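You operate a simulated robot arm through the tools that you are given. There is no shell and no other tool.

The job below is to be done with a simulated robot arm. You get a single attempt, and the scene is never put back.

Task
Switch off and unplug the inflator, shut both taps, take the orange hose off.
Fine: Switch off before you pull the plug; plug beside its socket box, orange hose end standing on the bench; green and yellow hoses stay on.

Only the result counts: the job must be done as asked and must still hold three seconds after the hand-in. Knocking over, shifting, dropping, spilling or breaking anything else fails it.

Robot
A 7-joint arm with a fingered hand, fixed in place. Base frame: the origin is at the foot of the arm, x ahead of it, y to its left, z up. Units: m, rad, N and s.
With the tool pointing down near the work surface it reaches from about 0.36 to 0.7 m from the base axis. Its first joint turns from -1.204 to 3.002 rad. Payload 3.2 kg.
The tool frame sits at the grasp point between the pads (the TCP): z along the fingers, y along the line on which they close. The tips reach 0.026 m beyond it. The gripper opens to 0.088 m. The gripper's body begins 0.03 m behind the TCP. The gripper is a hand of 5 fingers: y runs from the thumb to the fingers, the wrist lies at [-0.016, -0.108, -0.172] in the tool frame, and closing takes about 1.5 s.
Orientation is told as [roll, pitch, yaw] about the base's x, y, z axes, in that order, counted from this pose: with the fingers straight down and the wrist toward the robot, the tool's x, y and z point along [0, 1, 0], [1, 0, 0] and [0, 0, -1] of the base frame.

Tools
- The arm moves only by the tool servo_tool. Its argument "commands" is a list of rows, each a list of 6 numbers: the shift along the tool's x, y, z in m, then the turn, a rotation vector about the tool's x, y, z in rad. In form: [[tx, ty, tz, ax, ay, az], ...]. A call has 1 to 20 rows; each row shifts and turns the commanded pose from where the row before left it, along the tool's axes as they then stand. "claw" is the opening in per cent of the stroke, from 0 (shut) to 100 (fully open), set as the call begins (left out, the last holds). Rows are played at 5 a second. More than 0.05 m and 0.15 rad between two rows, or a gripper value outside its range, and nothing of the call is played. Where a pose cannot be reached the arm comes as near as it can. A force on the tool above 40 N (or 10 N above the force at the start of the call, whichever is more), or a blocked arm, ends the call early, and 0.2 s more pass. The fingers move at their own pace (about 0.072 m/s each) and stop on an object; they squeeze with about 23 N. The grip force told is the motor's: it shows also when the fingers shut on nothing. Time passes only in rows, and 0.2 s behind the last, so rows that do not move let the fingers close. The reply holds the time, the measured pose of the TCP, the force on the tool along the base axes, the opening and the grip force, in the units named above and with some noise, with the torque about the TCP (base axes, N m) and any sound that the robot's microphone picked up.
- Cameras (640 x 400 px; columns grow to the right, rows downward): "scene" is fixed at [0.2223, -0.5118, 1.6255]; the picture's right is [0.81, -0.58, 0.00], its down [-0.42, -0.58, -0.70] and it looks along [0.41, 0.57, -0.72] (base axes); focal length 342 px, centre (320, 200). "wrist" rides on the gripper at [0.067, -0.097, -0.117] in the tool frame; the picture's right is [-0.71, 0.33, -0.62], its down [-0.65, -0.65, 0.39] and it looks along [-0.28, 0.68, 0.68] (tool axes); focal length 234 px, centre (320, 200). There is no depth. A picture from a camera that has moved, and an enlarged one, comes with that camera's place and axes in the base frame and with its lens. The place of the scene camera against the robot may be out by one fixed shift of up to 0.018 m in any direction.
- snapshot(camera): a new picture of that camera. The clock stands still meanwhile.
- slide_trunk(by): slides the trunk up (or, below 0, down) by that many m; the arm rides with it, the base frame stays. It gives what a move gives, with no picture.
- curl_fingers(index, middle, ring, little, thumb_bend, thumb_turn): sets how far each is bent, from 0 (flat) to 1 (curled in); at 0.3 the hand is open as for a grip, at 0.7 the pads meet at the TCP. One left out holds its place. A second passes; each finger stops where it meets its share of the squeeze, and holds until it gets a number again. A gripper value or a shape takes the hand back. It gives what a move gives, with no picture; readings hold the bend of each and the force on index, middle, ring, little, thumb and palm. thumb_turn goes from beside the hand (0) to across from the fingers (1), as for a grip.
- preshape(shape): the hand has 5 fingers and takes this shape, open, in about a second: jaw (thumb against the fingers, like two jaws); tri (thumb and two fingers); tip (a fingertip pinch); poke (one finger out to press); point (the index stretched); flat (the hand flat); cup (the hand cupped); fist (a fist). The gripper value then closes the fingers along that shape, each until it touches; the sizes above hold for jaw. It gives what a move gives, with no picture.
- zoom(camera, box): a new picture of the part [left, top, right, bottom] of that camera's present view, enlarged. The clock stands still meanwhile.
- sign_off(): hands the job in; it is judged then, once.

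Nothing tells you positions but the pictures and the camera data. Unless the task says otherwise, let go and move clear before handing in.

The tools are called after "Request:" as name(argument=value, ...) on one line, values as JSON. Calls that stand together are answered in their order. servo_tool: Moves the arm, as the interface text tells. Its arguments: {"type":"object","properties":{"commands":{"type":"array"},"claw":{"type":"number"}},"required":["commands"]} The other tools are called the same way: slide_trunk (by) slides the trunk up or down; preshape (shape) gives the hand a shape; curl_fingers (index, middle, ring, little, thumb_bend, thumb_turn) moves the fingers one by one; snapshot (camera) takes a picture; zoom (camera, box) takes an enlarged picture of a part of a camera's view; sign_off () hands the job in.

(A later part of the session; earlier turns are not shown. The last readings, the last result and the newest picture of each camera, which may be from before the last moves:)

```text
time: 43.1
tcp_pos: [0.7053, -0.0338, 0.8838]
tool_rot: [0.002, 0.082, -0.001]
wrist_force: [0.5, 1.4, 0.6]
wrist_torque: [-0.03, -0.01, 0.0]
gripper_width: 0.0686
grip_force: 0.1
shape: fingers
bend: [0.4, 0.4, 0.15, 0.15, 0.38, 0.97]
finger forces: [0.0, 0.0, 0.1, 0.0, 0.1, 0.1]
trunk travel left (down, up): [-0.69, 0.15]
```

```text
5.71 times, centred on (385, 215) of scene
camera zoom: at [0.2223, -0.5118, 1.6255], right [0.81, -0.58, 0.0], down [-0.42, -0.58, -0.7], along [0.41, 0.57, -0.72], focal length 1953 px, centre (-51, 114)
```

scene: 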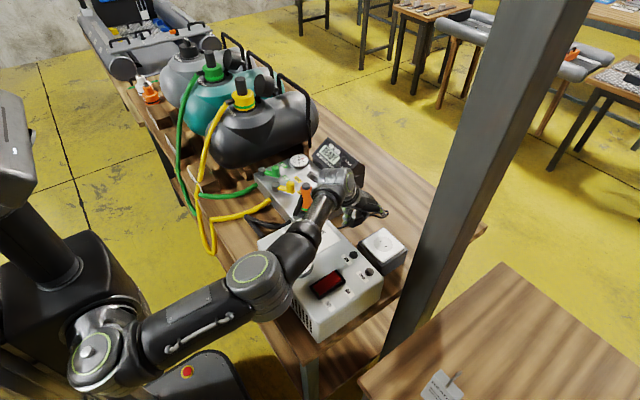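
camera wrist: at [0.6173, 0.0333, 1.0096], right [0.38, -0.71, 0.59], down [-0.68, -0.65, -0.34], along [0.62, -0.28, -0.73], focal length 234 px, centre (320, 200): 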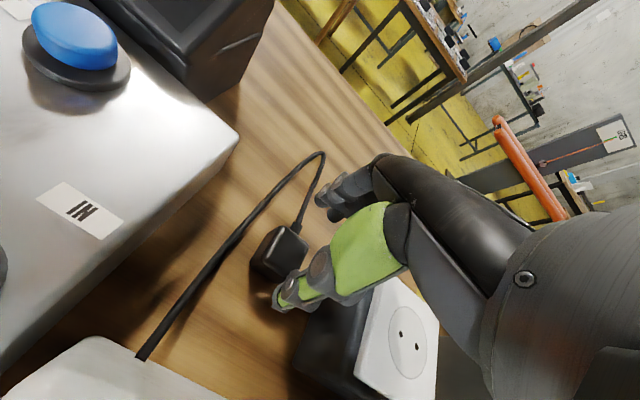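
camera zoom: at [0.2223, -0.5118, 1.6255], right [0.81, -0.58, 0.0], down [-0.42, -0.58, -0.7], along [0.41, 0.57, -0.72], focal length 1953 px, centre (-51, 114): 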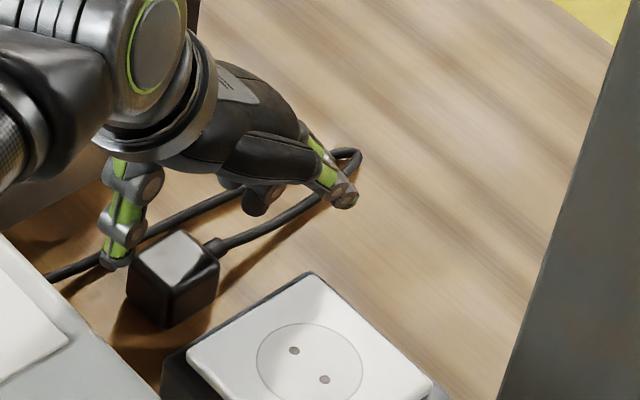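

Plug done: it stands on the bench next to the box with slack cord. Now I'll rise clear and move to view the manifold.

Request:
servo_tool(commands=[[0, -0.003, -0.04, 0, 0, 0], [0, -0.003, -0.04, 0, 0, 0], [0, -0.003, -0.04, 0, 0, 0], [0, -0.003, -0.04, -0.083, 0, 0], [0.01, -0.04, -0.01, 0, 0, 0], [0.03, -0.04, 0, 0, 0, 0], [0.03, -0.04, 0, 0, 0, 0], [0.04, -0.04, 0, 0, 0, 0], [0.04, -0.03, 0, 0, 0, 0], [0.03, 0, 0, 0, 0, 0]])

Request:
slide_trunk(by=0.06)

Request:
snapshot(camera="wrist")

Request:
snapshot(camera="scene")

```text
refused: row 8 steps farther than a row can; nothing moved
```

```text
time: 44.1
tcp_pos: [0.7049, -0.0345, 0.9446]
tool_rot: [0.0, 0.082, -0.001]
wrist_force: [0.1, 0.2, 0.3]
wrist_torque: [0.0, -0.01, -0.01]
gripper_width: 0.0692
grip_force: 0.1
shape: fingers
bend: [0.4, 0.4, 0.15, 0.15, 0.38, 0.97]
finger forces: [0.0, 0.0, 0.0, 0.0, 0.1, 0.0]
trunk travel left (down, up): [-0.75, 0.09]
```

```text
taken
camera wrist: at [0.6179, 0.0331, 1.0691], right [0.38, -0.71, 0.59], down [-0.68, -0.65, -0.34], along [0.62, -0.28, -0.73], focal length 234 px, centre (320, 200)
```

wrist: 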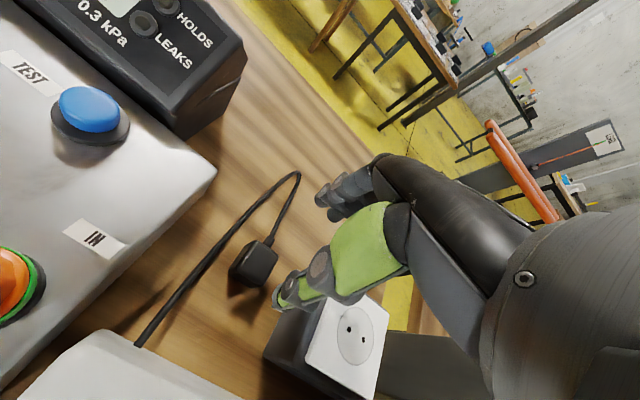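

```text
taken
```

scene: 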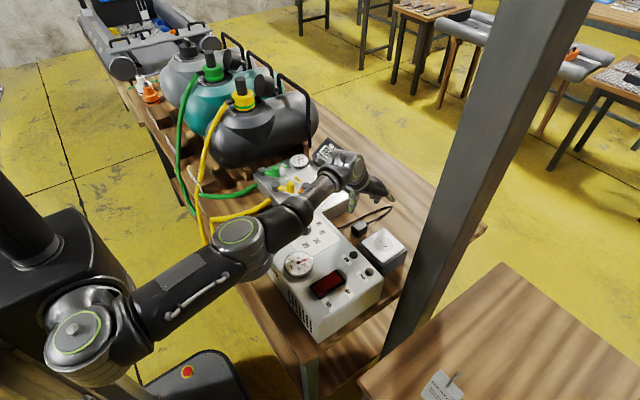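

One row was too long; the trunk alone moved, and the plug stands fine. I'll redo the retreat with shorter rows.

Request:
servo_tool(commands=[[0, -0.003, -0.04, 0, 0, 0], [0, -0.003, -0.04, 0, 0, 0], [0, -0.003, -0.04, 0, 0, 0], [0, -0.003, -0.03, -0.083, 0, 0], [0.01, -0.04, 0, 0, 0, 0], [0.03, -0.035, 0, 0, 0, 0], [0.03, -0.035, 0, 0, 0, 0], [0.03, -0.035, 0, 0, 0, 0], [0.03, -0.03, 0, 0, 0, 0], [0.03, -0.03, 0, 0, 0, 0], [0.03, 0, 0, 0, 0, 0]])

Request:
snapshot(camera="wrist")

Request:
snapshot(camera="scene")

```text
time: 46.5
tcp_pos: [0.4921, 0.1557, 1.0779]
tool_rot: [0.002, 0.0, -0.002]
wrist_force: [0.2, -0.4, 0.9]
wrist_torque: [0.03, 0.03, -0.01]
gripper_width: 0.0689
grip_force: 0.1
shape: fingers
bend: [0.4, 0.4, 0.15, 0.15, 0.38, 0.97]
finger forces: [0.0, 0.1, 0.0, 0.1, 0.0, 0.1]
out of reach, approached as far as the arm can: row 2, 3
trunk travel left (down, up): [-0.75, 0.09]
```

```text
taken
camera wrist: at [0.3949, 0.2229, 1.1953], right [0.33, -0.71, 0.62], down [-0.65, -0.65, -0.39], along [0.68, -0.28, -0.68], focal length 234 px, centre (320, 200)
```

wrist: 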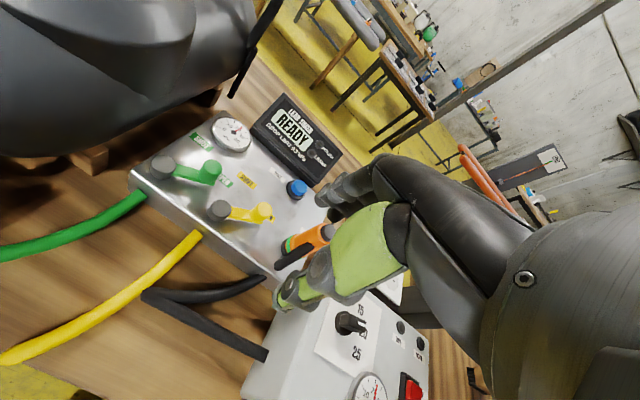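

```text
taken
```

scene: 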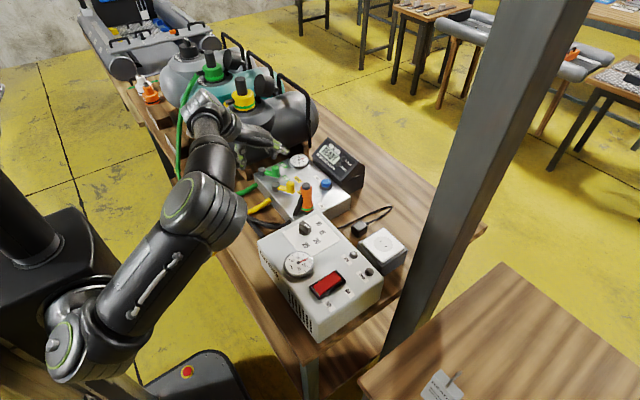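

I have a clear overhead view of the manifold now. I'll zoom in to measure the taps, coupler, and the nearby tank.

Request:
zoom(camera="wrist", box=[120, 90, 340, 290])

Request:
zoom(camera="scene", box=[150, 60, 370, 230])

Request:
zoom(camera="scene", box=[340, 190, 420, 270])

```text
2.00 times, centred on (230, 190) of wrist
camera zoom: at [0.3949, 0.2229, 1.1953], right [0.33, -0.71, 0.62], down [-0.65, -0.65, -0.39], along [0.68, -0.28, -0.68], focal length 468 px, centre (500, 220)
```

zoom: 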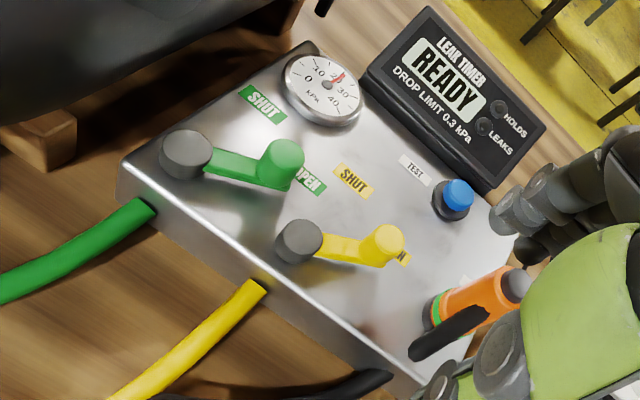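

```text
2.35 times, centred on (260, 145) of scene
camera zoom: at [0.2223, -0.5118, 1.6255], right [0.81, -0.58, 0.0], down [-0.42, -0.58, -0.7], along [0.41, 0.57, -0.72], focal length 804 px, centre (461, 329)
```

zoom: 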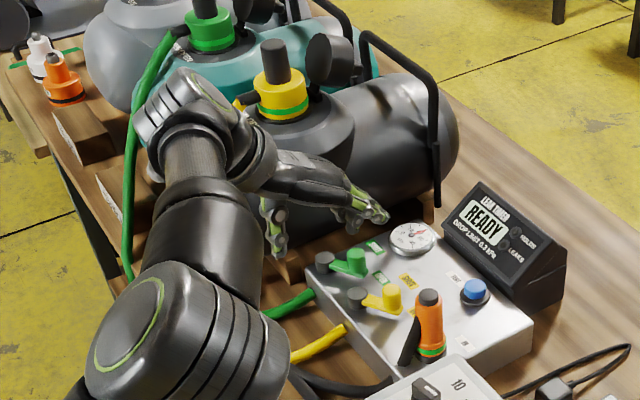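

```text
5.00 times, centred on (380, 230) of scene
camera zoom: at [0.2223, -0.5118, 1.6255], right [0.81, -0.58, 0.0], down [-0.42, -0.58, -0.7], along [0.41, 0.57, -0.72], focal length 1709 px, centre (20, 50)
```

zoom: 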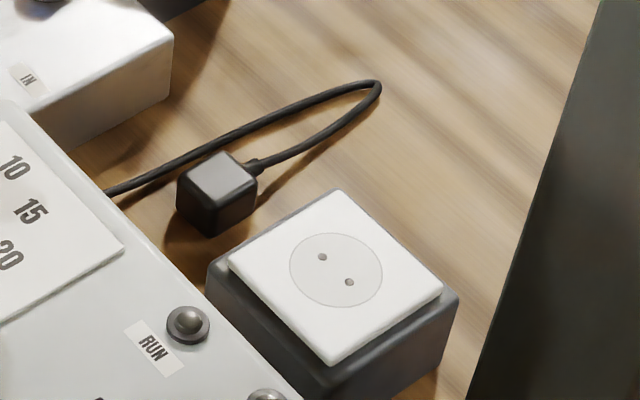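

Manifold levers: pivots near (0.575, 0.318) and (0.574, 0.222), knobs near (0.604, 0.270) and (0.602, 0.174); they need to swing counter-clockwise to SHUT. The tank is close on the +y side, so I'll try the slim "point" shape as a pusher and see where its tip lies.

Request:
preshape(shape="point")

Request:
snapshot(camera="wrist")

Request:
zoom(camera="scene", box=[170, 80, 350, 210])

```text
time: 47.4
tcp_pos: [0.492, 0.1522, 1.0781]
tool_rot: [0.002, 0.0, -0.001]
wrist_force: [0.3, 0.1, 0.2]
wrist_torque: [0.03, -0.04, 0.01]
gripper_width: 0.0834
grip_force: 0.1
shape: point
bend: [0.2, 1.0, 1.0, 1.0, 0.99, 0.86]
finger forces: [0.0, 0.0, 0.0, 0.0, 0.0, 0.0]
trunk travel left (down, up): [-0.75, 0.09]
```

```text
taken
camera wrist: at [0.3945, 0.2208, 1.1957], right [0.33, -0.71, 0.62], down [-0.65, -0.65, -0.39], along [0.68, -0.28, -0.68], focal length 234 px, centre (320, 200)
```

wrist: 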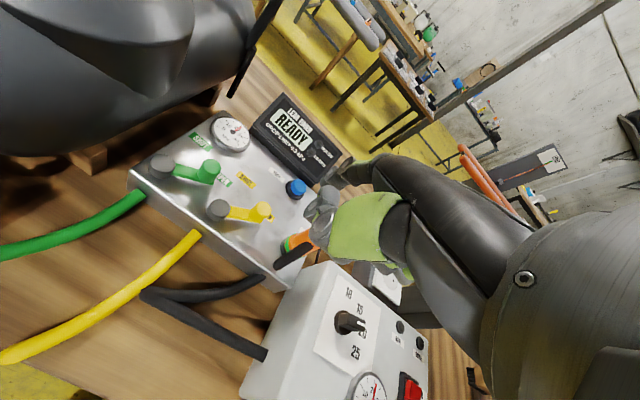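

```text
3.08 times, centred on (260, 145) of scene
camera zoom: at [0.2223, -0.5118, 1.6255], right [0.81, -0.58, 0.0], down [-0.42, -0.58, -0.7], along [0.41, 0.57, -0.72], focal length 1052 px, centre (505, 369)
```

zoom: 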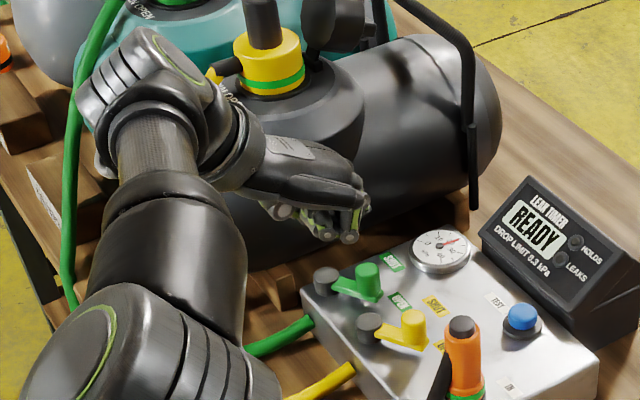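

Pointing goes too far forward. I'll use the same open pinch that worked on the plug, go above the green knob and turn the hand so it stays clear of the tank.

Request:
curl_fingers(index=0.42, middle=0.42, ring=0.15, little=0.15, thumb_bend=0.42, thumb_turn=0.97)

Request:
servo_tool(commands=[[0.0295, 0.028, 0, 0, 0, 0], [0.0295, 0.028, 0, 0, 0, 0], [0.0295, 0.028, 0, 0, 0, 0], [0.0295, 0.028, 0, 0, 0, 0], [0, 0, 0.02, 0, 0, -0.12], [0, 0, 0.02, 0, 0, -0.12], [0, 0, 0.02, 0, 0, -0.12], [0, 0, 0, 0, 0, 0]])

Request:
snapshot(camera="wrist")

Request:
zoom(camera="scene", box=[190, 80, 370, 220])

```text
time: 48.4
tcp_pos: [0.4925, 0.1534, 1.0769]
tool_rot: [0.003, -0.002, -0.001]
wrist_force: [-0.6, 0.2, -0.3]
wrist_torque: [0.03, -0.02, -0.01]
gripper_width: 0.0627
grip_force: 0.0
shape: fingers
bend: [0.42, 0.42, 0.15, 0.15, 0.42, 0.96]
finger forces: [0.0, 0.0, 0.0, 0.0, 0.0, 0.0]
trunk travel left (down, up): [-0.75, 0.09]
```

```text
time: 50.2
tcp_pos: [0.5609, 0.2254, 1.0192]
tool_rot: [0.001, -0.002, 0.36]
wrist_force: [0.3, 0.9, 0.2]
wrist_torque: [-0.04, -0.02, -0.03]
gripper_width: 0.0625
grip_force: 0.1
shape: fingers
bend: [0.42, 0.42, 0.15, 0.15, 0.42, 0.96]
finger forces: [0.1, 0.1, 0.0, 0.1, 0.0, 0.0]
out of reach, approached as far as the arm can: row 3, 4
trunk travel left (down, up): [-0.75, 0.09]
```

```text
taken
camera wrist: at [0.4454, 0.2529, 1.1367], right [0.56, -0.55, 0.62], down [-0.38, -0.84, -0.39], along [0.74, -0.02, -0.68], focal length 234 px, centre (320, 200)
```

wrist: 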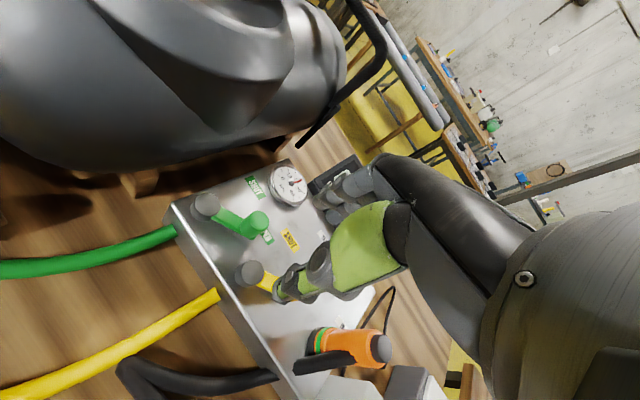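

```text
2.86 times, centred on (280, 150) of scene
camera zoom: at [0.2223, -0.5118, 1.6255], right [0.81, -0.58, 0.0], down [-0.42, -0.58, -0.7], along [0.41, 0.57, -0.72], focal length 976 px, centre (434, 343)
```

zoom: 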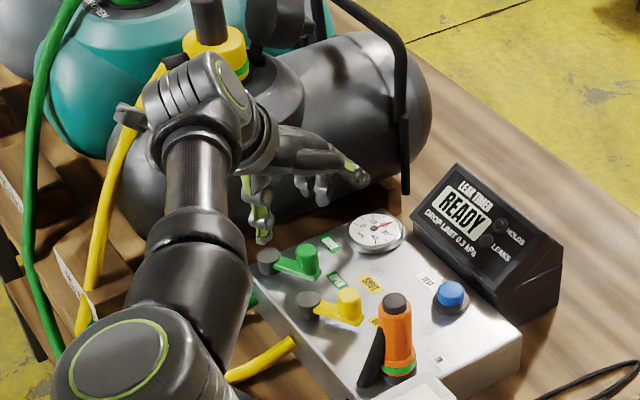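

The move stopped short. I'll continue from here in small steps toward the green knob at this height.

Request:
servo_tool(commands=[[0.009, 0.0187, 0, 0, 0, 0], [0.009, 0.0187, 0, 0, 0, 0], [0.009, 0.0187, 0, 0, 0, 0], [0, 0, 0, 0, 0, 0]])

Request:
snapshot(camera="wrist")

Request:
snapshot(camera="scene")

```text
time: 51.2
tcp_pos: [0.582, 0.2467, 1.0199]
tool_rot: [0.001, -0.001, 0.36]
wrist_force: [-0.2, -0.6, -0.5]
wrist_torque: [0.01, 0.02, -0.02]
gripper_width: 0.0626
grip_force: 0.0
shape: fingers
bend: [0.42, 0.42, 0.15, 0.15, 0.42, 0.96]
finger forces: [0.1, 0.0, 0.0, 0.0, 0.0, 0.0]
out of reach, approached as far as the arm can: row 2, 3
trunk travel left (down, up): [-0.75, 0.09]
```

```text
taken
camera wrist: at [0.4666, 0.2764, 1.1372], right [0.56, -0.55, 0.62], down [-0.38, -0.84, -0.39], along [0.74, -0.02, -0.68], focal length 234 px, centre (320, 200)
```

wrist: 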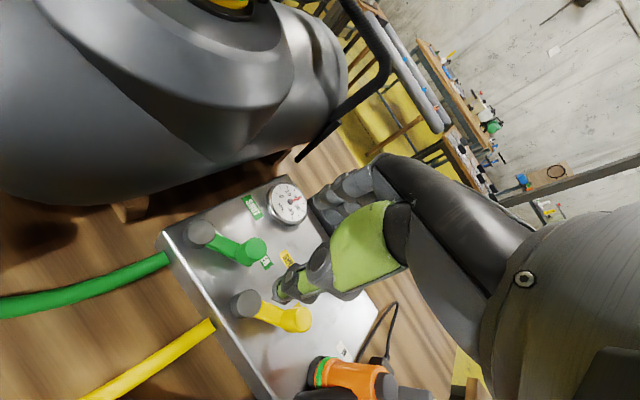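

```text
taken
```

scene: 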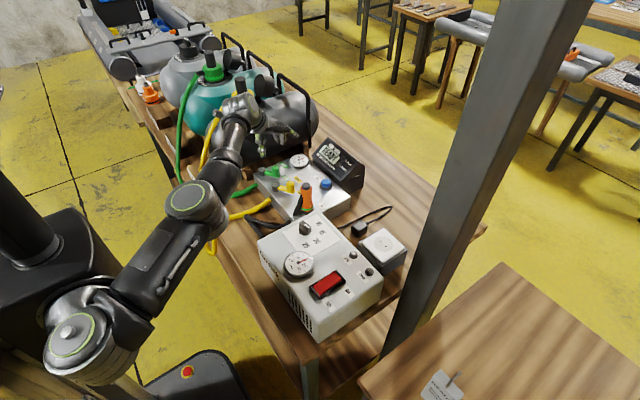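

Reach to this side is tight, so a longer pusher is better: index extended forward-down with the others curled. I'll shape that and locate its tip in both cameras.

Request:
curl_fingers(index=0.4, middle=1.0, ring=1.0, little=1.0, thumb_bend=0.99, thumb_turn=0.86)

Request:
zoom(camera="wrist", box=[220, 130, 420, 290])

Request:
zoom(camera="scene", box=[220, 80, 340, 180])

```text
time: 52.2
tcp_pos: [0.5817, 0.2468, 1.0198]
tool_rot: [0.003, -0.004, 0.359]
wrist_force: [-0.7, 0.3, -0.4]
wrist_torque: [0.02, -0.01, 0.0]
gripper_width: 0.012
grip_force: 0.1
shape: fingers
bend: [0.38, 1.0, 1.0, 1.0, 0.94, 0.88]
finger forces: [0.1, 0.0, 0.0, 0.1, 0.0, 0.0]
trunk travel left (down, up): [-0.75, 0.09]
```

```text
2.50 times, centred on (320, 210) of wrist
camera zoom: at [0.4668, 0.2759, 1.1373], right [0.56, -0.55, 0.62], down [-0.38, -0.84, -0.39], along [0.74, -0.02, -0.68], focal length 585 px, centre (320, 175)
```

zoom: 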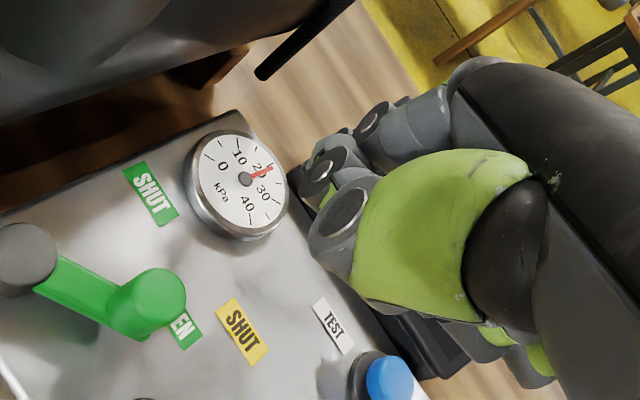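

```text
4.00 times, centred on (280, 130) of scene
camera zoom: at [0.2223, -0.5118, 1.6255], right [0.81, -0.58, 0.0], down [-0.42, -0.58, -0.7], along [0.41, 0.57, -0.72], focal length 1367 px, centre (480, 480)
```

zoom: 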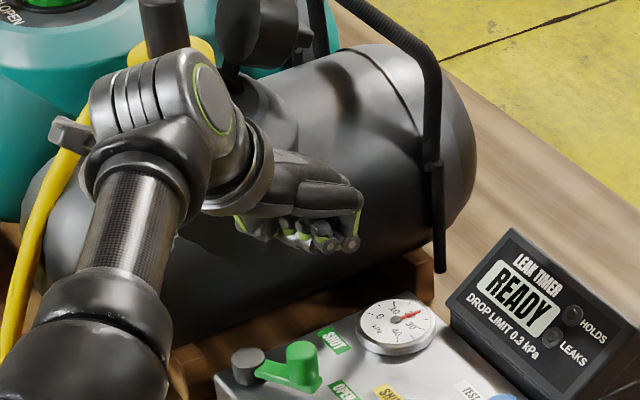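

I'll use the thumb as a pusher instead: fingers curled away, thumb pointing down, hand tilted forward for reach. First shape the hand, lower the trunk (raising the hand first), then tilt.

Request:
curl_fingers(index=1.0, middle=1.0, ring=1.0, little=1.0, thumb_bend=0.35, thumb_turn=1.0)

Request:
servo_tool(commands=[[-0.02, -0.04, -0.03, 0, 0, 0], [-0.02, -0.04, -0.02, 0, 0, 0], [0, -0.02, -0.03, 0, 0, -0.14], [0, 0, -0.03, 0, 0, -0.15], [0, 0, 0, -0.15, 0, 0], [0, 0, 0, -0.15, 0, 0], [0, 0, 0, -0.15, 0, 0], [0, 0, 0, -0.15, 0, 0], [0, 0, 0, 0, 0, 0]])

Request:
snapshot(camera="wrist")

Request:
snapshot(camera="scene")

```text
time: 53.2
tcp_pos: [0.5818, 0.2464, 1.0199]
tool_rot: [0.0, -0.002, 0.358]
wrist_force: [0.0, 0.8, -0.7]
wrist_torque: [0.0, -0.02, 0.0]
gripper_width: 0.054
grip_force: 0.0
shape: fingers
bend: [1.0, 1.0, 1.0, 1.0, 0.35, 0.98]
finger forces: [0.0, 0.0, 0.0, 0.0, 0.0, 0.0]
trunk travel left (down, up): [-0.75, 0.09]
```

```text
refused: row 1 steps farther than a row can; nothing moved
```

```text
taken
camera wrist: at [0.4667, 0.276, 1.1373], right [0.56, -0.55, 0.62], down [-0.38, -0.84, -0.39], along [0.74, -0.02, -0.68], focal length 234 px, centre (320, 200)
```

wrist: 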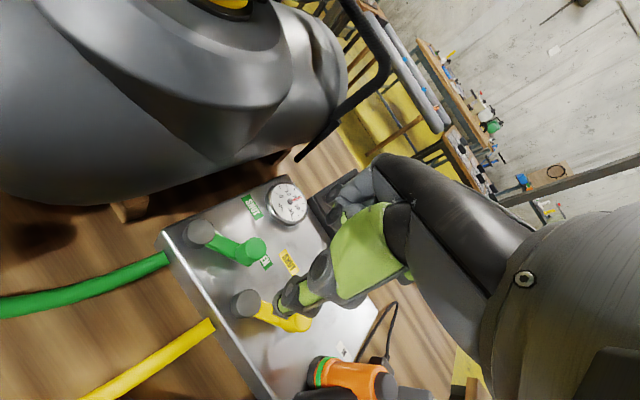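

```text
taken
```

scene: 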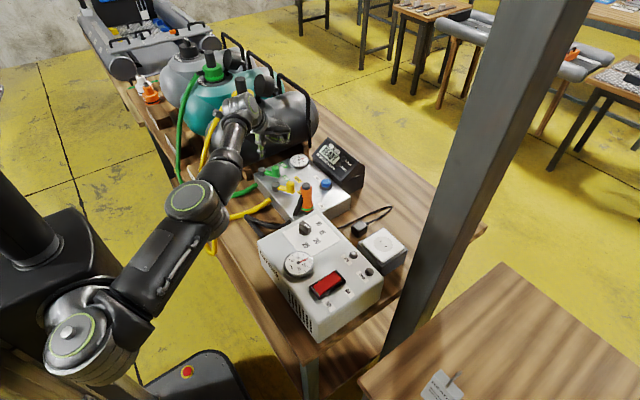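

One row was a bit too long. I'll repeat it with shorter rows; the thumb is nicely visible to the wrist camera now.

Request:
servo_tool(commands=[[-0.01, -0.035, -0.02, 0, 0, 0], [-0.01, -0.035, -0.02, 0, 0, 0], [0, -0.02, -0.03, 0, 0, -0.14], [0, 0, -0.03, 0, 0, -0.15], [0, 0, 0, -0.15, 0, 0], [0, 0, 0, -0.15, 0, 0], [0, 0, 0, -0.15, 0, 0], [0, 0, 0, -0.15, 0, 0], [0, 0, 0, 0, 0, 0]])

Request:
slide_trunk(by=-0.1)

Request:
snapshot(camera="wrist")

Request:
snapshot(camera="scene")

```text
time: 55.2
tcp_pos: [0.5045, 0.1957, 1.1174]
tool_rot: [0.0, -0.603, 0.651]
wrist_force: [0.0, 0.3, 0.4]
wrist_torque: [0.03, 0.0, 0.0]
gripper_width: 0.0542
grip_force: 0.0
shape: fingers
bend: [1.0, 1.0, 1.0, 1.0, 0.35, 0.98]
finger forces: [0.0, 0.0, 0.0, 0.0, 0.0, 0.0]
trunk travel left (down, up): [-0.75, 0.09]
```

```text
time: 56.5
tcp_pos: [0.5056, 0.1947, 1.0187]
tool_rot: [0.0, -0.602, 0.649]
wrist_force: [0.0, -0.3, 0.5]
wrist_torque: [-0.05, 0.0, 0.01]
gripper_width: 0.0542
grip_force: 0.0
shape: fingers
bend: [1.0, 1.0, 1.0, 1.0, 0.35, 0.98]
finger forces: [0.0, 0.0, 0.0, 0.0, 0.0, 0.0]
trunk travel left (down, up): [-0.65, 0.19]
```

```text
taken
camera wrist: at [0.3478, 0.1612, 1.0611], right [0.36, -0.61, 0.7], down [0.14, -0.71, -0.69], along [0.92, 0.35, -0.17], focal length 234 px, centre (320, 200)
```

wrist: 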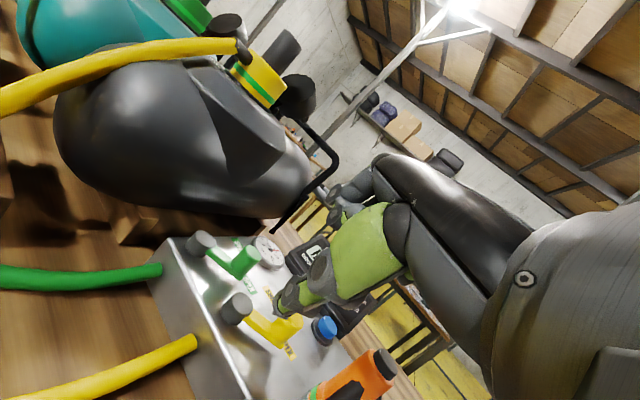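

```text
taken
```

scene: 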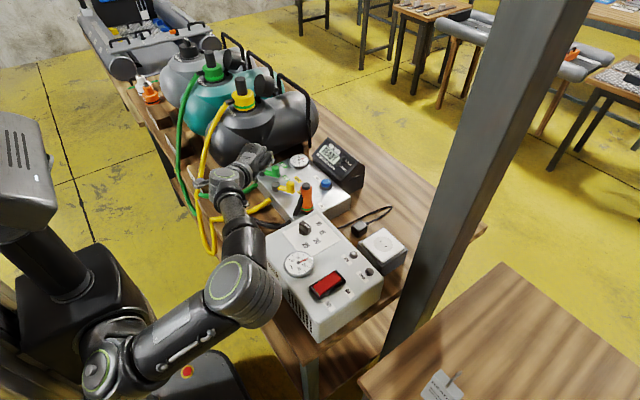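

The thumb tip is now the lowest, most usable point. I'll bring it down in front of the green lever's robot-side and check alignment.

Request:
servo_tool(commands=[[0.0041, 0.0115, 0.0342, 0, 0, 0], [0.0041, 0.0115, 0.0342, 0, 0, 0], [0.0041, 0.0115, 0.0342, 0, 0, 0], [0, 0, 0, 0, 0, 0]])

Request:
snapshot(camera="wrist")

Request:
zoom(camera="scene", box=[200, 110, 360, 230])

```text
time: 57.5
tcp_pos: [0.5678, 0.2563, 0.9535]
tool_rot: [0.002, -0.604, 0.649]
wrist_force: [0.1, 0.2, -0.6]
wrist_torque: [0.03, 0.01, 0.01]
gripper_width: 0.0542
grip_force: 0.1
shape: fingers
bend: [1.0, 1.0, 1.0, 1.0, 0.35, 0.98]
finger forces: [0.1, 0.0, 0.0, 0.0, 0.0, 0.1]
trunk travel left (down, up): [-0.65, 0.19]
```

```text
taken
camera wrist: at [0.4091, 0.2218, 0.9952], right [0.36, -0.61, 0.7], down [0.14, -0.71, -0.69], along [0.92, 0.35, -0.17], focal length 234 px, centre (320, 200)
```

wrist: 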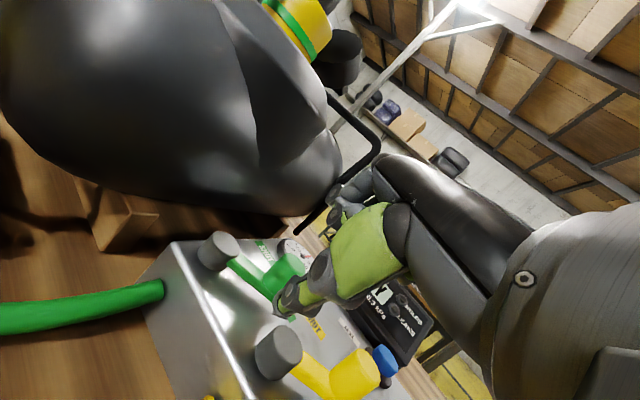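

```text
3.33 times, centred on (280, 170) of scene
camera zoom: at [0.2223, -0.5118, 1.6255], right [0.81, -0.58, 0.0], down [-0.42, -0.58, -0.7], along [0.41, 0.57, -0.72], focal length 1139 px, centre (453, 300)
```

zoom: 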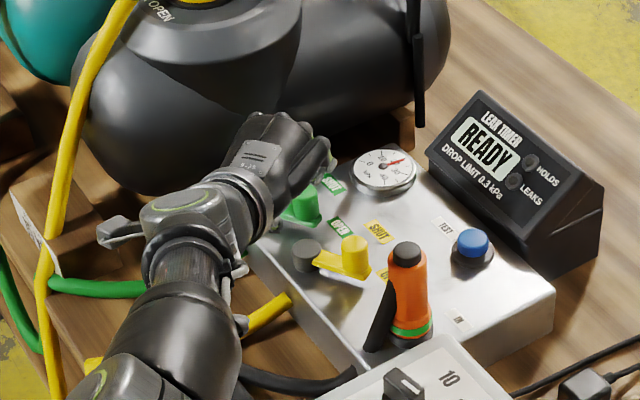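

Request:
zoom(camera="wrist", box=[170, 210, 390, 400])

Request:
zoom(camera="scene", box=[250, 140, 350, 220])

```text
2.11 times, centred on (280, 305) of wrist
camera zoom: at [0.4091, 0.2218, 0.9952], right [0.36, -0.61, 0.7], down [0.14, -0.71, -0.69], along [0.92, 0.35, -0.17], focal length 493 px, centre (404, -21)
```

zoom: 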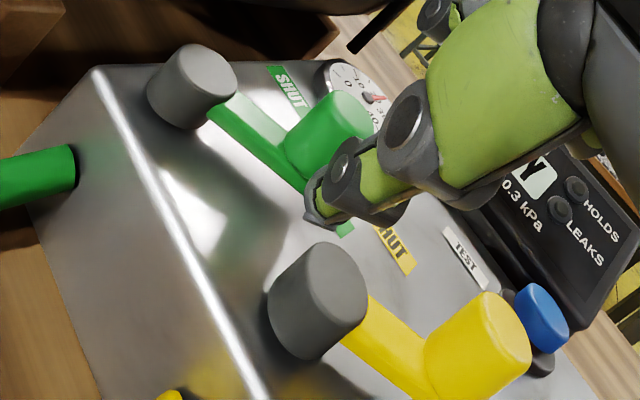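

```text
5.00 times, centred on (300, 180) of scene
camera zoom: at [0.2223, -0.5118, 1.6255], right [0.81, -0.58, 0.0], down [-0.42, -0.58, -0.7], along [0.41, 0.57, -0.72], focal length 1709 px, centre (420, 300)
```

zoom: 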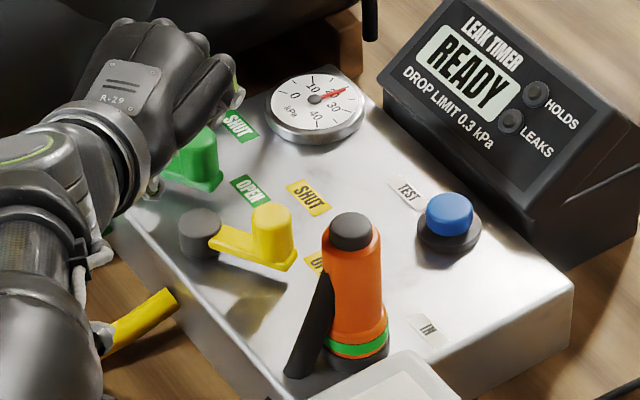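

Very clear view: thumb tip is on the robot side of the green lever, about z 0.90. Knob tops are near z 0.90 and pivot caps near 0.874. I'll lower the thumb tip to about z 0.868.

Request:
servo_tool(commands=[[0, -0.0091, 0.0132, 0, 0, 0], [0, -0.0091, 0.0132, 0, 0, 0], [0, 0, 0, 0, 0, 0]])

Request:
zoom(camera="wrist", box=[170, 210, 390, 400])

Request:
zoom(camera="scene", box=[220, 130, 340, 220])

```text
time: 58.3
tcp_pos: [0.565, 0.2564, 0.9211]
tool_rot: [0.001, -0.602, 0.649]
wrist_force: [0.2, 0.2, -0.6]
wrist_torque: [-0.06, -0.04, 0.03]
gripper_width: 0.0541
grip_force: 0.0
shape: fingers
bend: [1.0, 1.0, 1.0, 1.0, 0.35, 0.98]
finger forces: [0.1, 0.1, 0.0, 0.0, 0.0, 0.1]
trunk travel left (down, up): [-0.65, 0.19]
```

```text
2.11 times, centred on (280, 305) of wrist
camera zoom: at [0.4084, 0.2222, 0.9627], right [0.36, -0.61, 0.7], down [0.14, -0.71, -0.69], along [0.92, 0.35, -0.17], focal length 493 px, centre (404, -21)
```

zoom: 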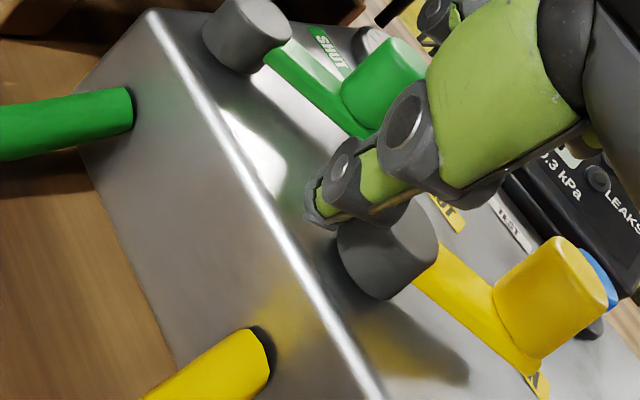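

```text
4.44 times, centred on (280, 175) of scene
camera zoom: at [0.2223, -0.5118, 1.6255], right [0.81, -0.58, 0.0], down [-0.42, -0.58, -0.7], along [0.41, 0.57, -0.72], focal length 1519 px, centre (498, 311)
```

zoom: 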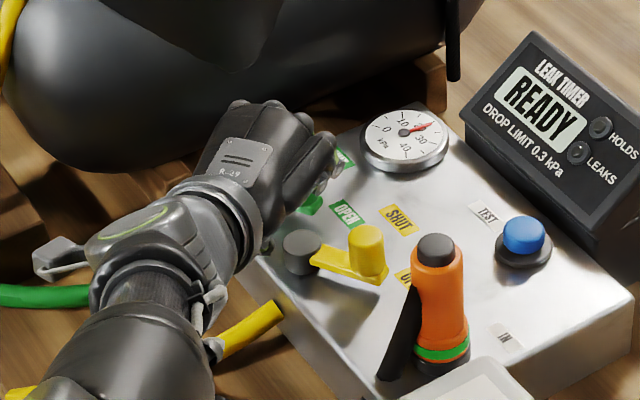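

Now push: first approach until just touching the green knob, then check.

Request:
servo_tool(commands=[[-0.0014, 0.0154, 0.0106, 0, 0, 0], [-0.0014, 0.0154, 0.0106, 0, 0, 0], [0, 0, 0, 0, 0, 0]])

Request:
zoom(camera="wrist", box=[170, 210, 390, 400])

Request:
zoom(camera="scene", box=[220, 130, 340, 220])

```text
time: 59.1
tcp_pos: [0.5988, 0.2778, 0.9222]
tool_rot: [0.001, -0.601, 0.649]
wrist_force: [-1.4, -0.4, 0.7]
wrist_torque: [-0.03, 0.04, 0.01]
gripper_width: 0.0558
grip_force: 1.1
shape: fingers
bend: [1.0, 1.0, 1.0, 1.0, 0.34, 0.98]
finger forces: [0.0, 0.0, 0.1, 0.0, 1.7, 0.0]
trunk travel left (down, up): [-0.65, 0.19]
```

```text
2.11 times, centred on (280, 305) of wrist
camera zoom: at [0.4409, 0.2427, 0.9636], right [0.37, -0.61, 0.7], down [0.14, -0.71, -0.69], along [0.92, 0.35, -0.17], focal length 493 px, centre (404, -21)
```

zoom: 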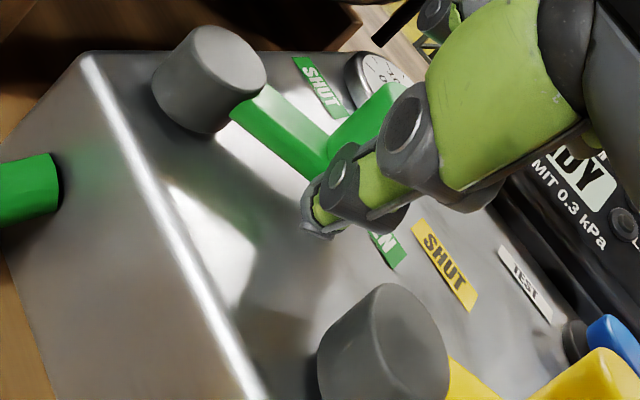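

```text
4.44 times, centred on (280, 175) of scene
camera zoom: at [0.2223, -0.5118, 1.6255], right [0.81, -0.58, 0.0], down [-0.42, -0.58, -0.7], along [0.41, 0.57, -0.72], focal length 1519 px, centre (498, 311)
```

zoom: 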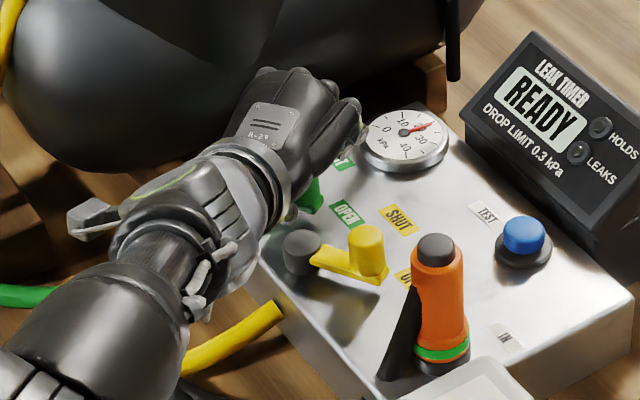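

Light contact with the green knob. Now I push it along its arc.

Request:
servo_tool(commands=[[-0.0025, 0.0055, 0.0038, 0, 0, 0], [-0.0025, 0.0055, 0.0038, 0, 0, 0], [-0.0007, 0.0057, 0.0039, 0, 0, 0], [-0.0006, 0.0057, 0.0039, 0, 0, 0], [0, 0, 0, 0, 0, 0]])

Request:
zoom(camera="wrist", box=[170, 210, 390, 400])

Request:
zoom(camera="scene", box=[220, 130, 340, 220])

```text
time: 60.3
tcp_pos: [0.6241, 0.2897, 0.9207]
tool_rot: [0.002, -0.604, 0.65]
wrist_force: [-0.2, 0.3, -1.0]
wrist_torque: [-0.03, -0.01, 0.02]
gripper_width: 0.0549
grip_force: 0.2
shape: fingers
bend: [1.0, 1.0, 1.0, 1.0, 0.35, 0.98]
finger forces: [0.0, 0.0, 0.0, 0.1, 0.4, 0.0]
trunk travel left (down, up): [-0.65, 0.19]
```

```text
2.11 times, centred on (280, 305) of wrist
camera zoom: at [0.4663, 0.2553, 0.9636], right [0.36, -0.61, 0.7], down [0.14, -0.71, -0.69], along [0.92, 0.35, -0.17], focal length 493 px, centre (404, -21)
```

zoom: 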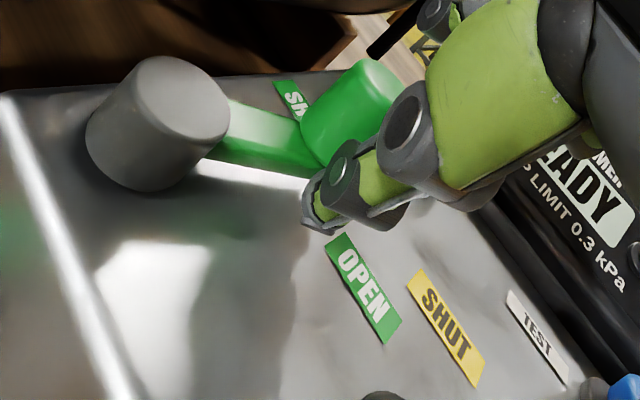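

```text
4.44 times, centred on (280, 175) of scene
camera zoom: at [0.2223, -0.5118, 1.6255], right [0.81, -0.58, 0.0], down [-0.42, -0.58, -0.7], along [0.41, 0.57, -0.72], focal length 1519 px, centre (498, 311)
```

zoom: 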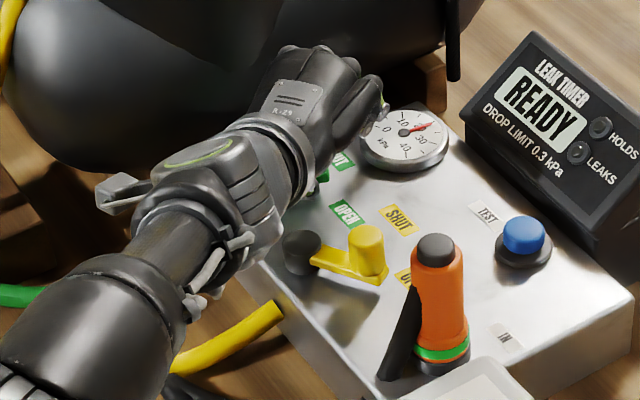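

The green lever is moving well toward SHUT. I need to check clearance to the tank before pushing further.

Request:
snapshot(camera="wrist")

Request:
snapshot(camera="scene")

Request:
zoom(camera="wrist", box=[230, 100, 420, 260])

```text
taken
camera wrist: at [0.4663, 0.2553, 0.9636], right [0.36, -0.61, 0.7], down [0.14, -0.71, -0.69], along [0.92, 0.35, -0.17], focal length 234 px, centre (320, 200)
```

wrist: 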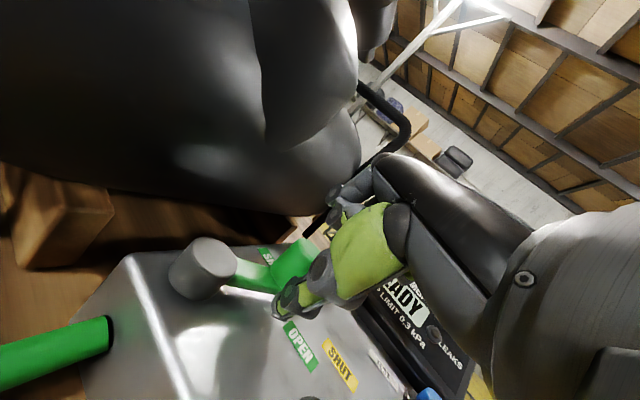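

```text
taken
```

scene: 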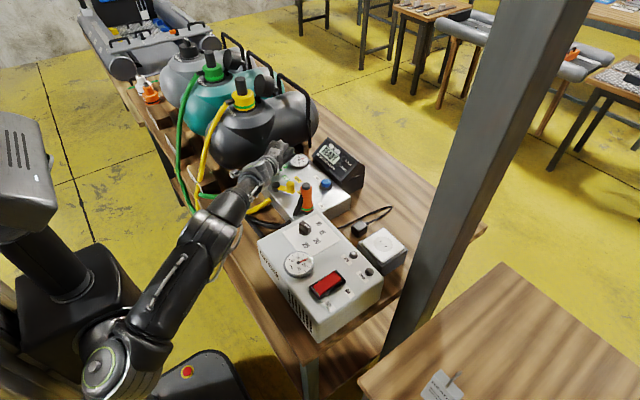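

```text
2.50 times, centred on (325, 180) of wrist
camera zoom: at [0.4663, 0.2553, 0.9636], right [0.36, -0.61, 0.7], down [0.14, -0.71, -0.69], along [0.92, 0.35, -0.17], focal length 585 px, centre (308, 250)
```

zoom: 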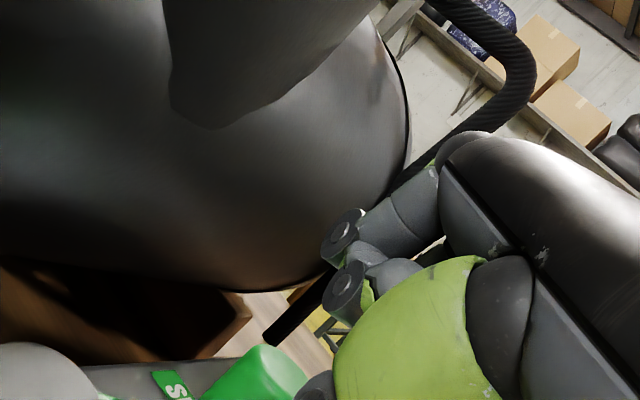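

About 4–5 cm clearance to the tank remains and only about 2 cm of travel is needed. Continuing the push.

Request:
servo_tool(commands=[[0.0011, 0.0057, 0.0039, 0, 0, 0], [0.0012, 0.0057, 0.0039, 0, 0, 0], [0.0029, 0.0052, 0.0036, 0, 0, 0], [0.0029, 0.0053, 0.0036, 0, 0, 0], [0, 0, 0, 0, 0, 0]])

Request:
snapshot(camera="wrist")

Request:
zoom(camera="scene", box=[220, 130, 340, 220])

```text
time: 61.5
tcp_pos: [0.6374, 0.3055, 0.9218]
tool_rot: [0.001, -0.604, 0.648]
wrist_force: [-0.1, -0.1, -0.2]
wrist_torque: [0.02, 0.01, -0.01]
gripper_width: 0.0544
grip_force: 0.0
shape: fingers
bend: [1.0, 1.0, 1.0, 1.0, 0.35, 0.98]
finger forces: [0.0, 0.0, 0.0, 0.1, 0.0, 0.1]
out of reach, approached as far as the arm can: row 4
trunk travel left (down, up): [-0.65, 0.19]
```

```text
taken
camera wrist: at [0.4802, 0.2712, 0.9635], right [0.36, -0.61, 0.7], down [0.14, -0.71, -0.69], along [0.92, 0.35, -0.17], focal length 234 px, centre (320, 200)
```

wrist: 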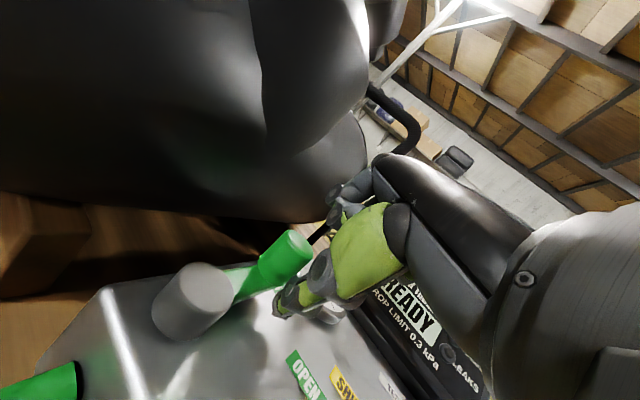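

```text
4.44 times, centred on (280, 175) of scene
camera zoom: at [0.2223, -0.5118, 1.6255], right [0.81, -0.58, 0.0], down [-0.42, -0.58, -0.7], along [0.41, 0.57, -0.72], focal length 1519 px, centre (498, 311)
```

zoom: 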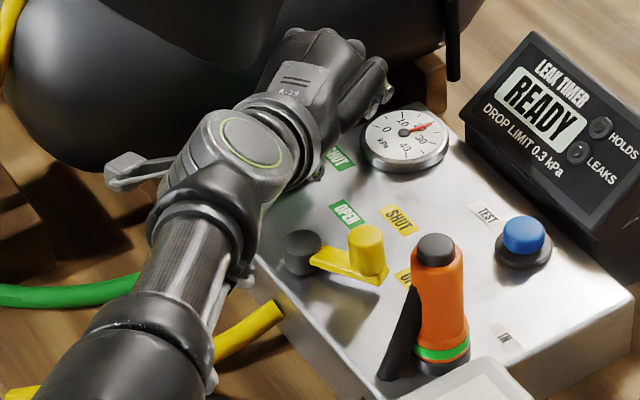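

Request:
zoom(camera="wrist", box=[80, 210, 340, 400])

Request:
zoom(camera="scene", box=[270, 130, 350, 200])

```text
2.11 times, centred on (210, 305) of wrist
camera zoom: at [0.4802, 0.2712, 0.9635], right [0.36, -0.61, 0.7], down [0.14, -0.71, -0.69], along [0.92, 0.35, -0.17], focal length 493 px, centre (552, -21)
```

zoom: 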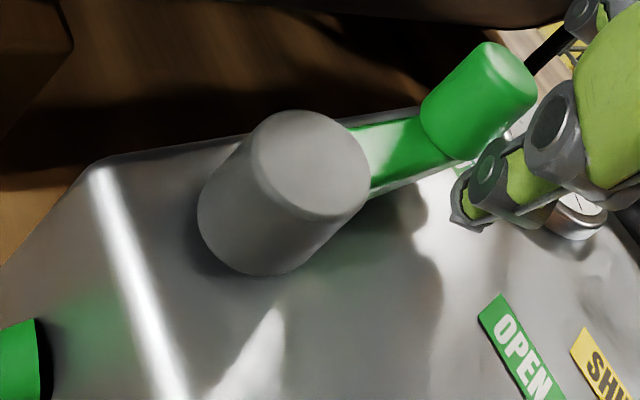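

```text
5.71 times, centred on (310, 165) of scene
camera zoom: at [0.2223, -0.5118, 1.6255], right [0.81, -0.58, 0.0], down [-0.42, -0.58, -0.7], along [0.41, 0.57, -0.72], focal length 1953 px, centre (377, 400)
```

zoom: 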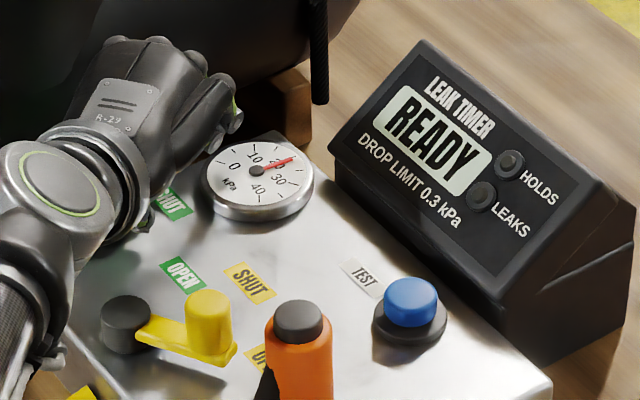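

The lever now points straight to SHUT (about 0–3°) and the thumb has lost contact, so it seems to have dropped into its end position. I'll nudge sideways a little to confirm it is at the stop.

Request:
servo_tool(commands=[[0.004, 0, 0, 0, 0, 0], [0.004, 0, 0, 0, 0, 0], [0, 0, 0, 0, 0, 0]])

Request:
zoom(camera="wrist", box=[80, 210, 340, 400])

```text
time: 62.3
tcp_pos: [0.6321, 0.3103, 0.9221]
tool_rot: [0.001, -0.602, 0.648]
wrist_force: [0.7, -1.8, 0.2]
wrist_torque: [-0.05, -0.02, 0.02]
gripper_width: 0.0546
grip_force: 0.5
shape: fingers
bend: [1.0, 1.0, 1.0, 1.0, 0.35, 0.99]
finger forces: [0.0, 0.0, 0.2, 0.0, 1.8, 0.1]
trunk travel left (down, up): [-0.65, 0.19]
```

```text
2.11 times, centred on (210, 305) of wrist
camera zoom: at [0.4753, 0.2771, 0.9634], right [0.36, -0.61, 0.7], down [0.14, -0.71, -0.69], along [0.92, 0.35, -0.17], focal length 493 px, centre (552, -21)
```

zoom: 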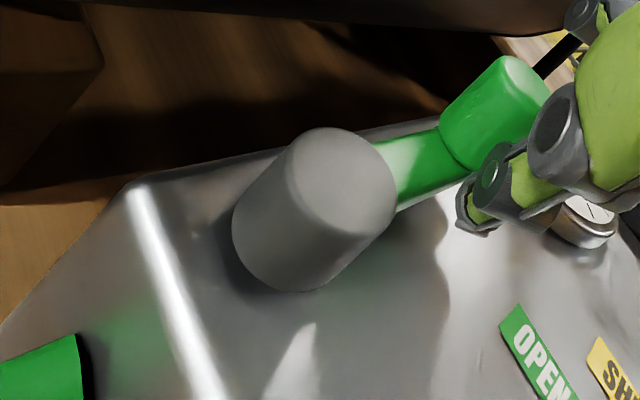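

Request:
servo_tool(commands=[[0.003, 0.0, 0, 0, 0, 0], [0.003, 0, 0, 0, 0, 0], [0, 0, 0, 0, 0, 0]])

Request:
zoom(camera="wrist", box=[80, 210, 340, 400])

Request:
zoom(camera="scene", box=[230, 110, 330, 190])

```text
time: 63.1
tcp_pos: [0.6298, 0.3157, 0.9202]
tool_rot: [0.002, -0.602, 0.648]
wrist_force: [1.4, -3.8, 0.2]
wrist_torque: [-0.14, -0.1, 0.12]
gripper_width: 0.0556
grip_force: 1.9
shape: fingers
bend: [1.0, 1.0, 1.0, 1.0, 0.34, 1.0]
finger forces: [0.0, 0.0, 0.1, 0.1, 3.5, 0.2]
trunk travel left (down, up): [-0.65, 0.19]
```

```text
2.11 times, centred on (210, 305) of wrist
camera zoom: at [0.4718, 0.2815, 0.9632], right [0.36, -0.61, 0.7], down [0.14, -0.71, -0.69], along [0.92, 0.35, -0.17], focal length 493 px, centre (552, -21)
```

zoom: 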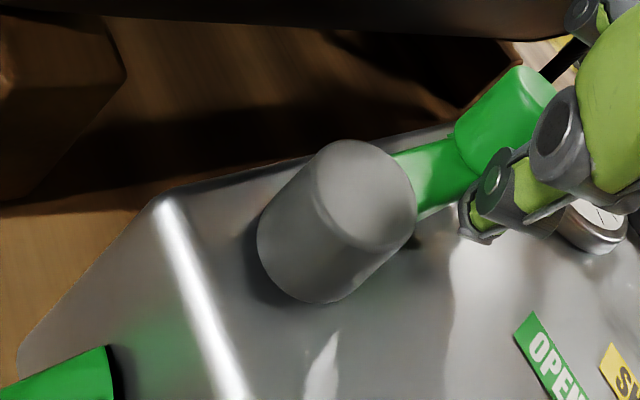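

```text
5.00 times, centred on (280, 150) of scene
camera zoom: at [0.2223, -0.5118, 1.6255], right [0.81, -0.58, 0.0], down [-0.42, -0.58, -0.7], along [0.41, 0.57, -0.72], focal length 1709 px, centre (520, 450)
```

zoom: 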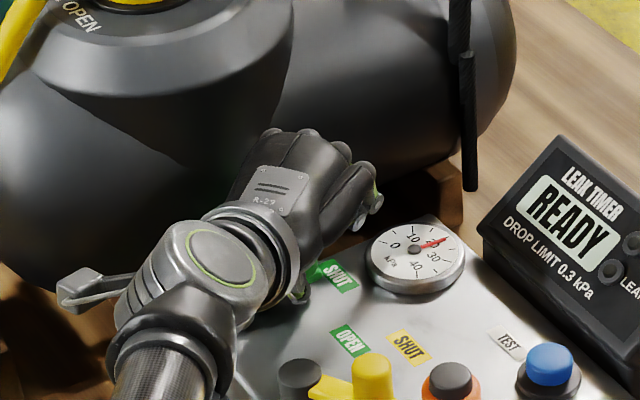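

The lever doesn't move any more and force builds, so the green tap is at its SHUT stop. I'll back off sideways, lift, and move the thumb over to the yellow lever's robot side.

Request:
servo_tool(commands=[[-0.007, 0, 0, 0, 0, 0], [-0.008, 0, 0, 0, 0, 0], [0, 0.017, -0.0247, 0, 0, 0], [0, 0.017, -0.0247, 0, 0, 0], [0, 0, 0, 0, 0, 0]])

Request:
zoom(camera="wrist", box=[80, 210, 340, 400])

```text
time: 64.3
tcp_pos: [0.6379, 0.306, 0.9815]
tool_rot: [0.001, -0.602, 0.651]
wrist_force: [0.0, 0.0, -0.3]
wrist_torque: [-0.04, 0.01, 0.02]
gripper_width: 0.0544
grip_force: 0.1
shape: fingers
bend: [1.0, 1.0, 1.0, 1.0, 0.35, 0.98]
finger forces: [0.1, 0.0, 0.0, 0.0, 0.0, 0.0]
trunk travel left (down, up): [-0.65, 0.19]
```

```text
2.11 times, centred on (210, 305) of wrist
camera zoom: at [0.4803, 0.2718, 1.0226], right [0.36, -0.61, 0.7], down [0.14, -0.71, -0.69], along [0.92, 0.35, -0.17], focal length 493 px, centre (552, -21)
```

zoom: 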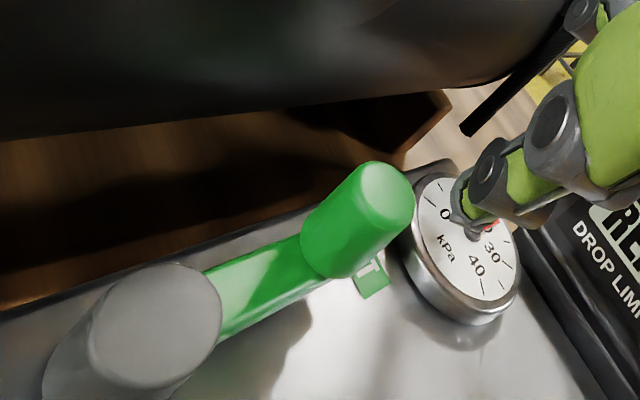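

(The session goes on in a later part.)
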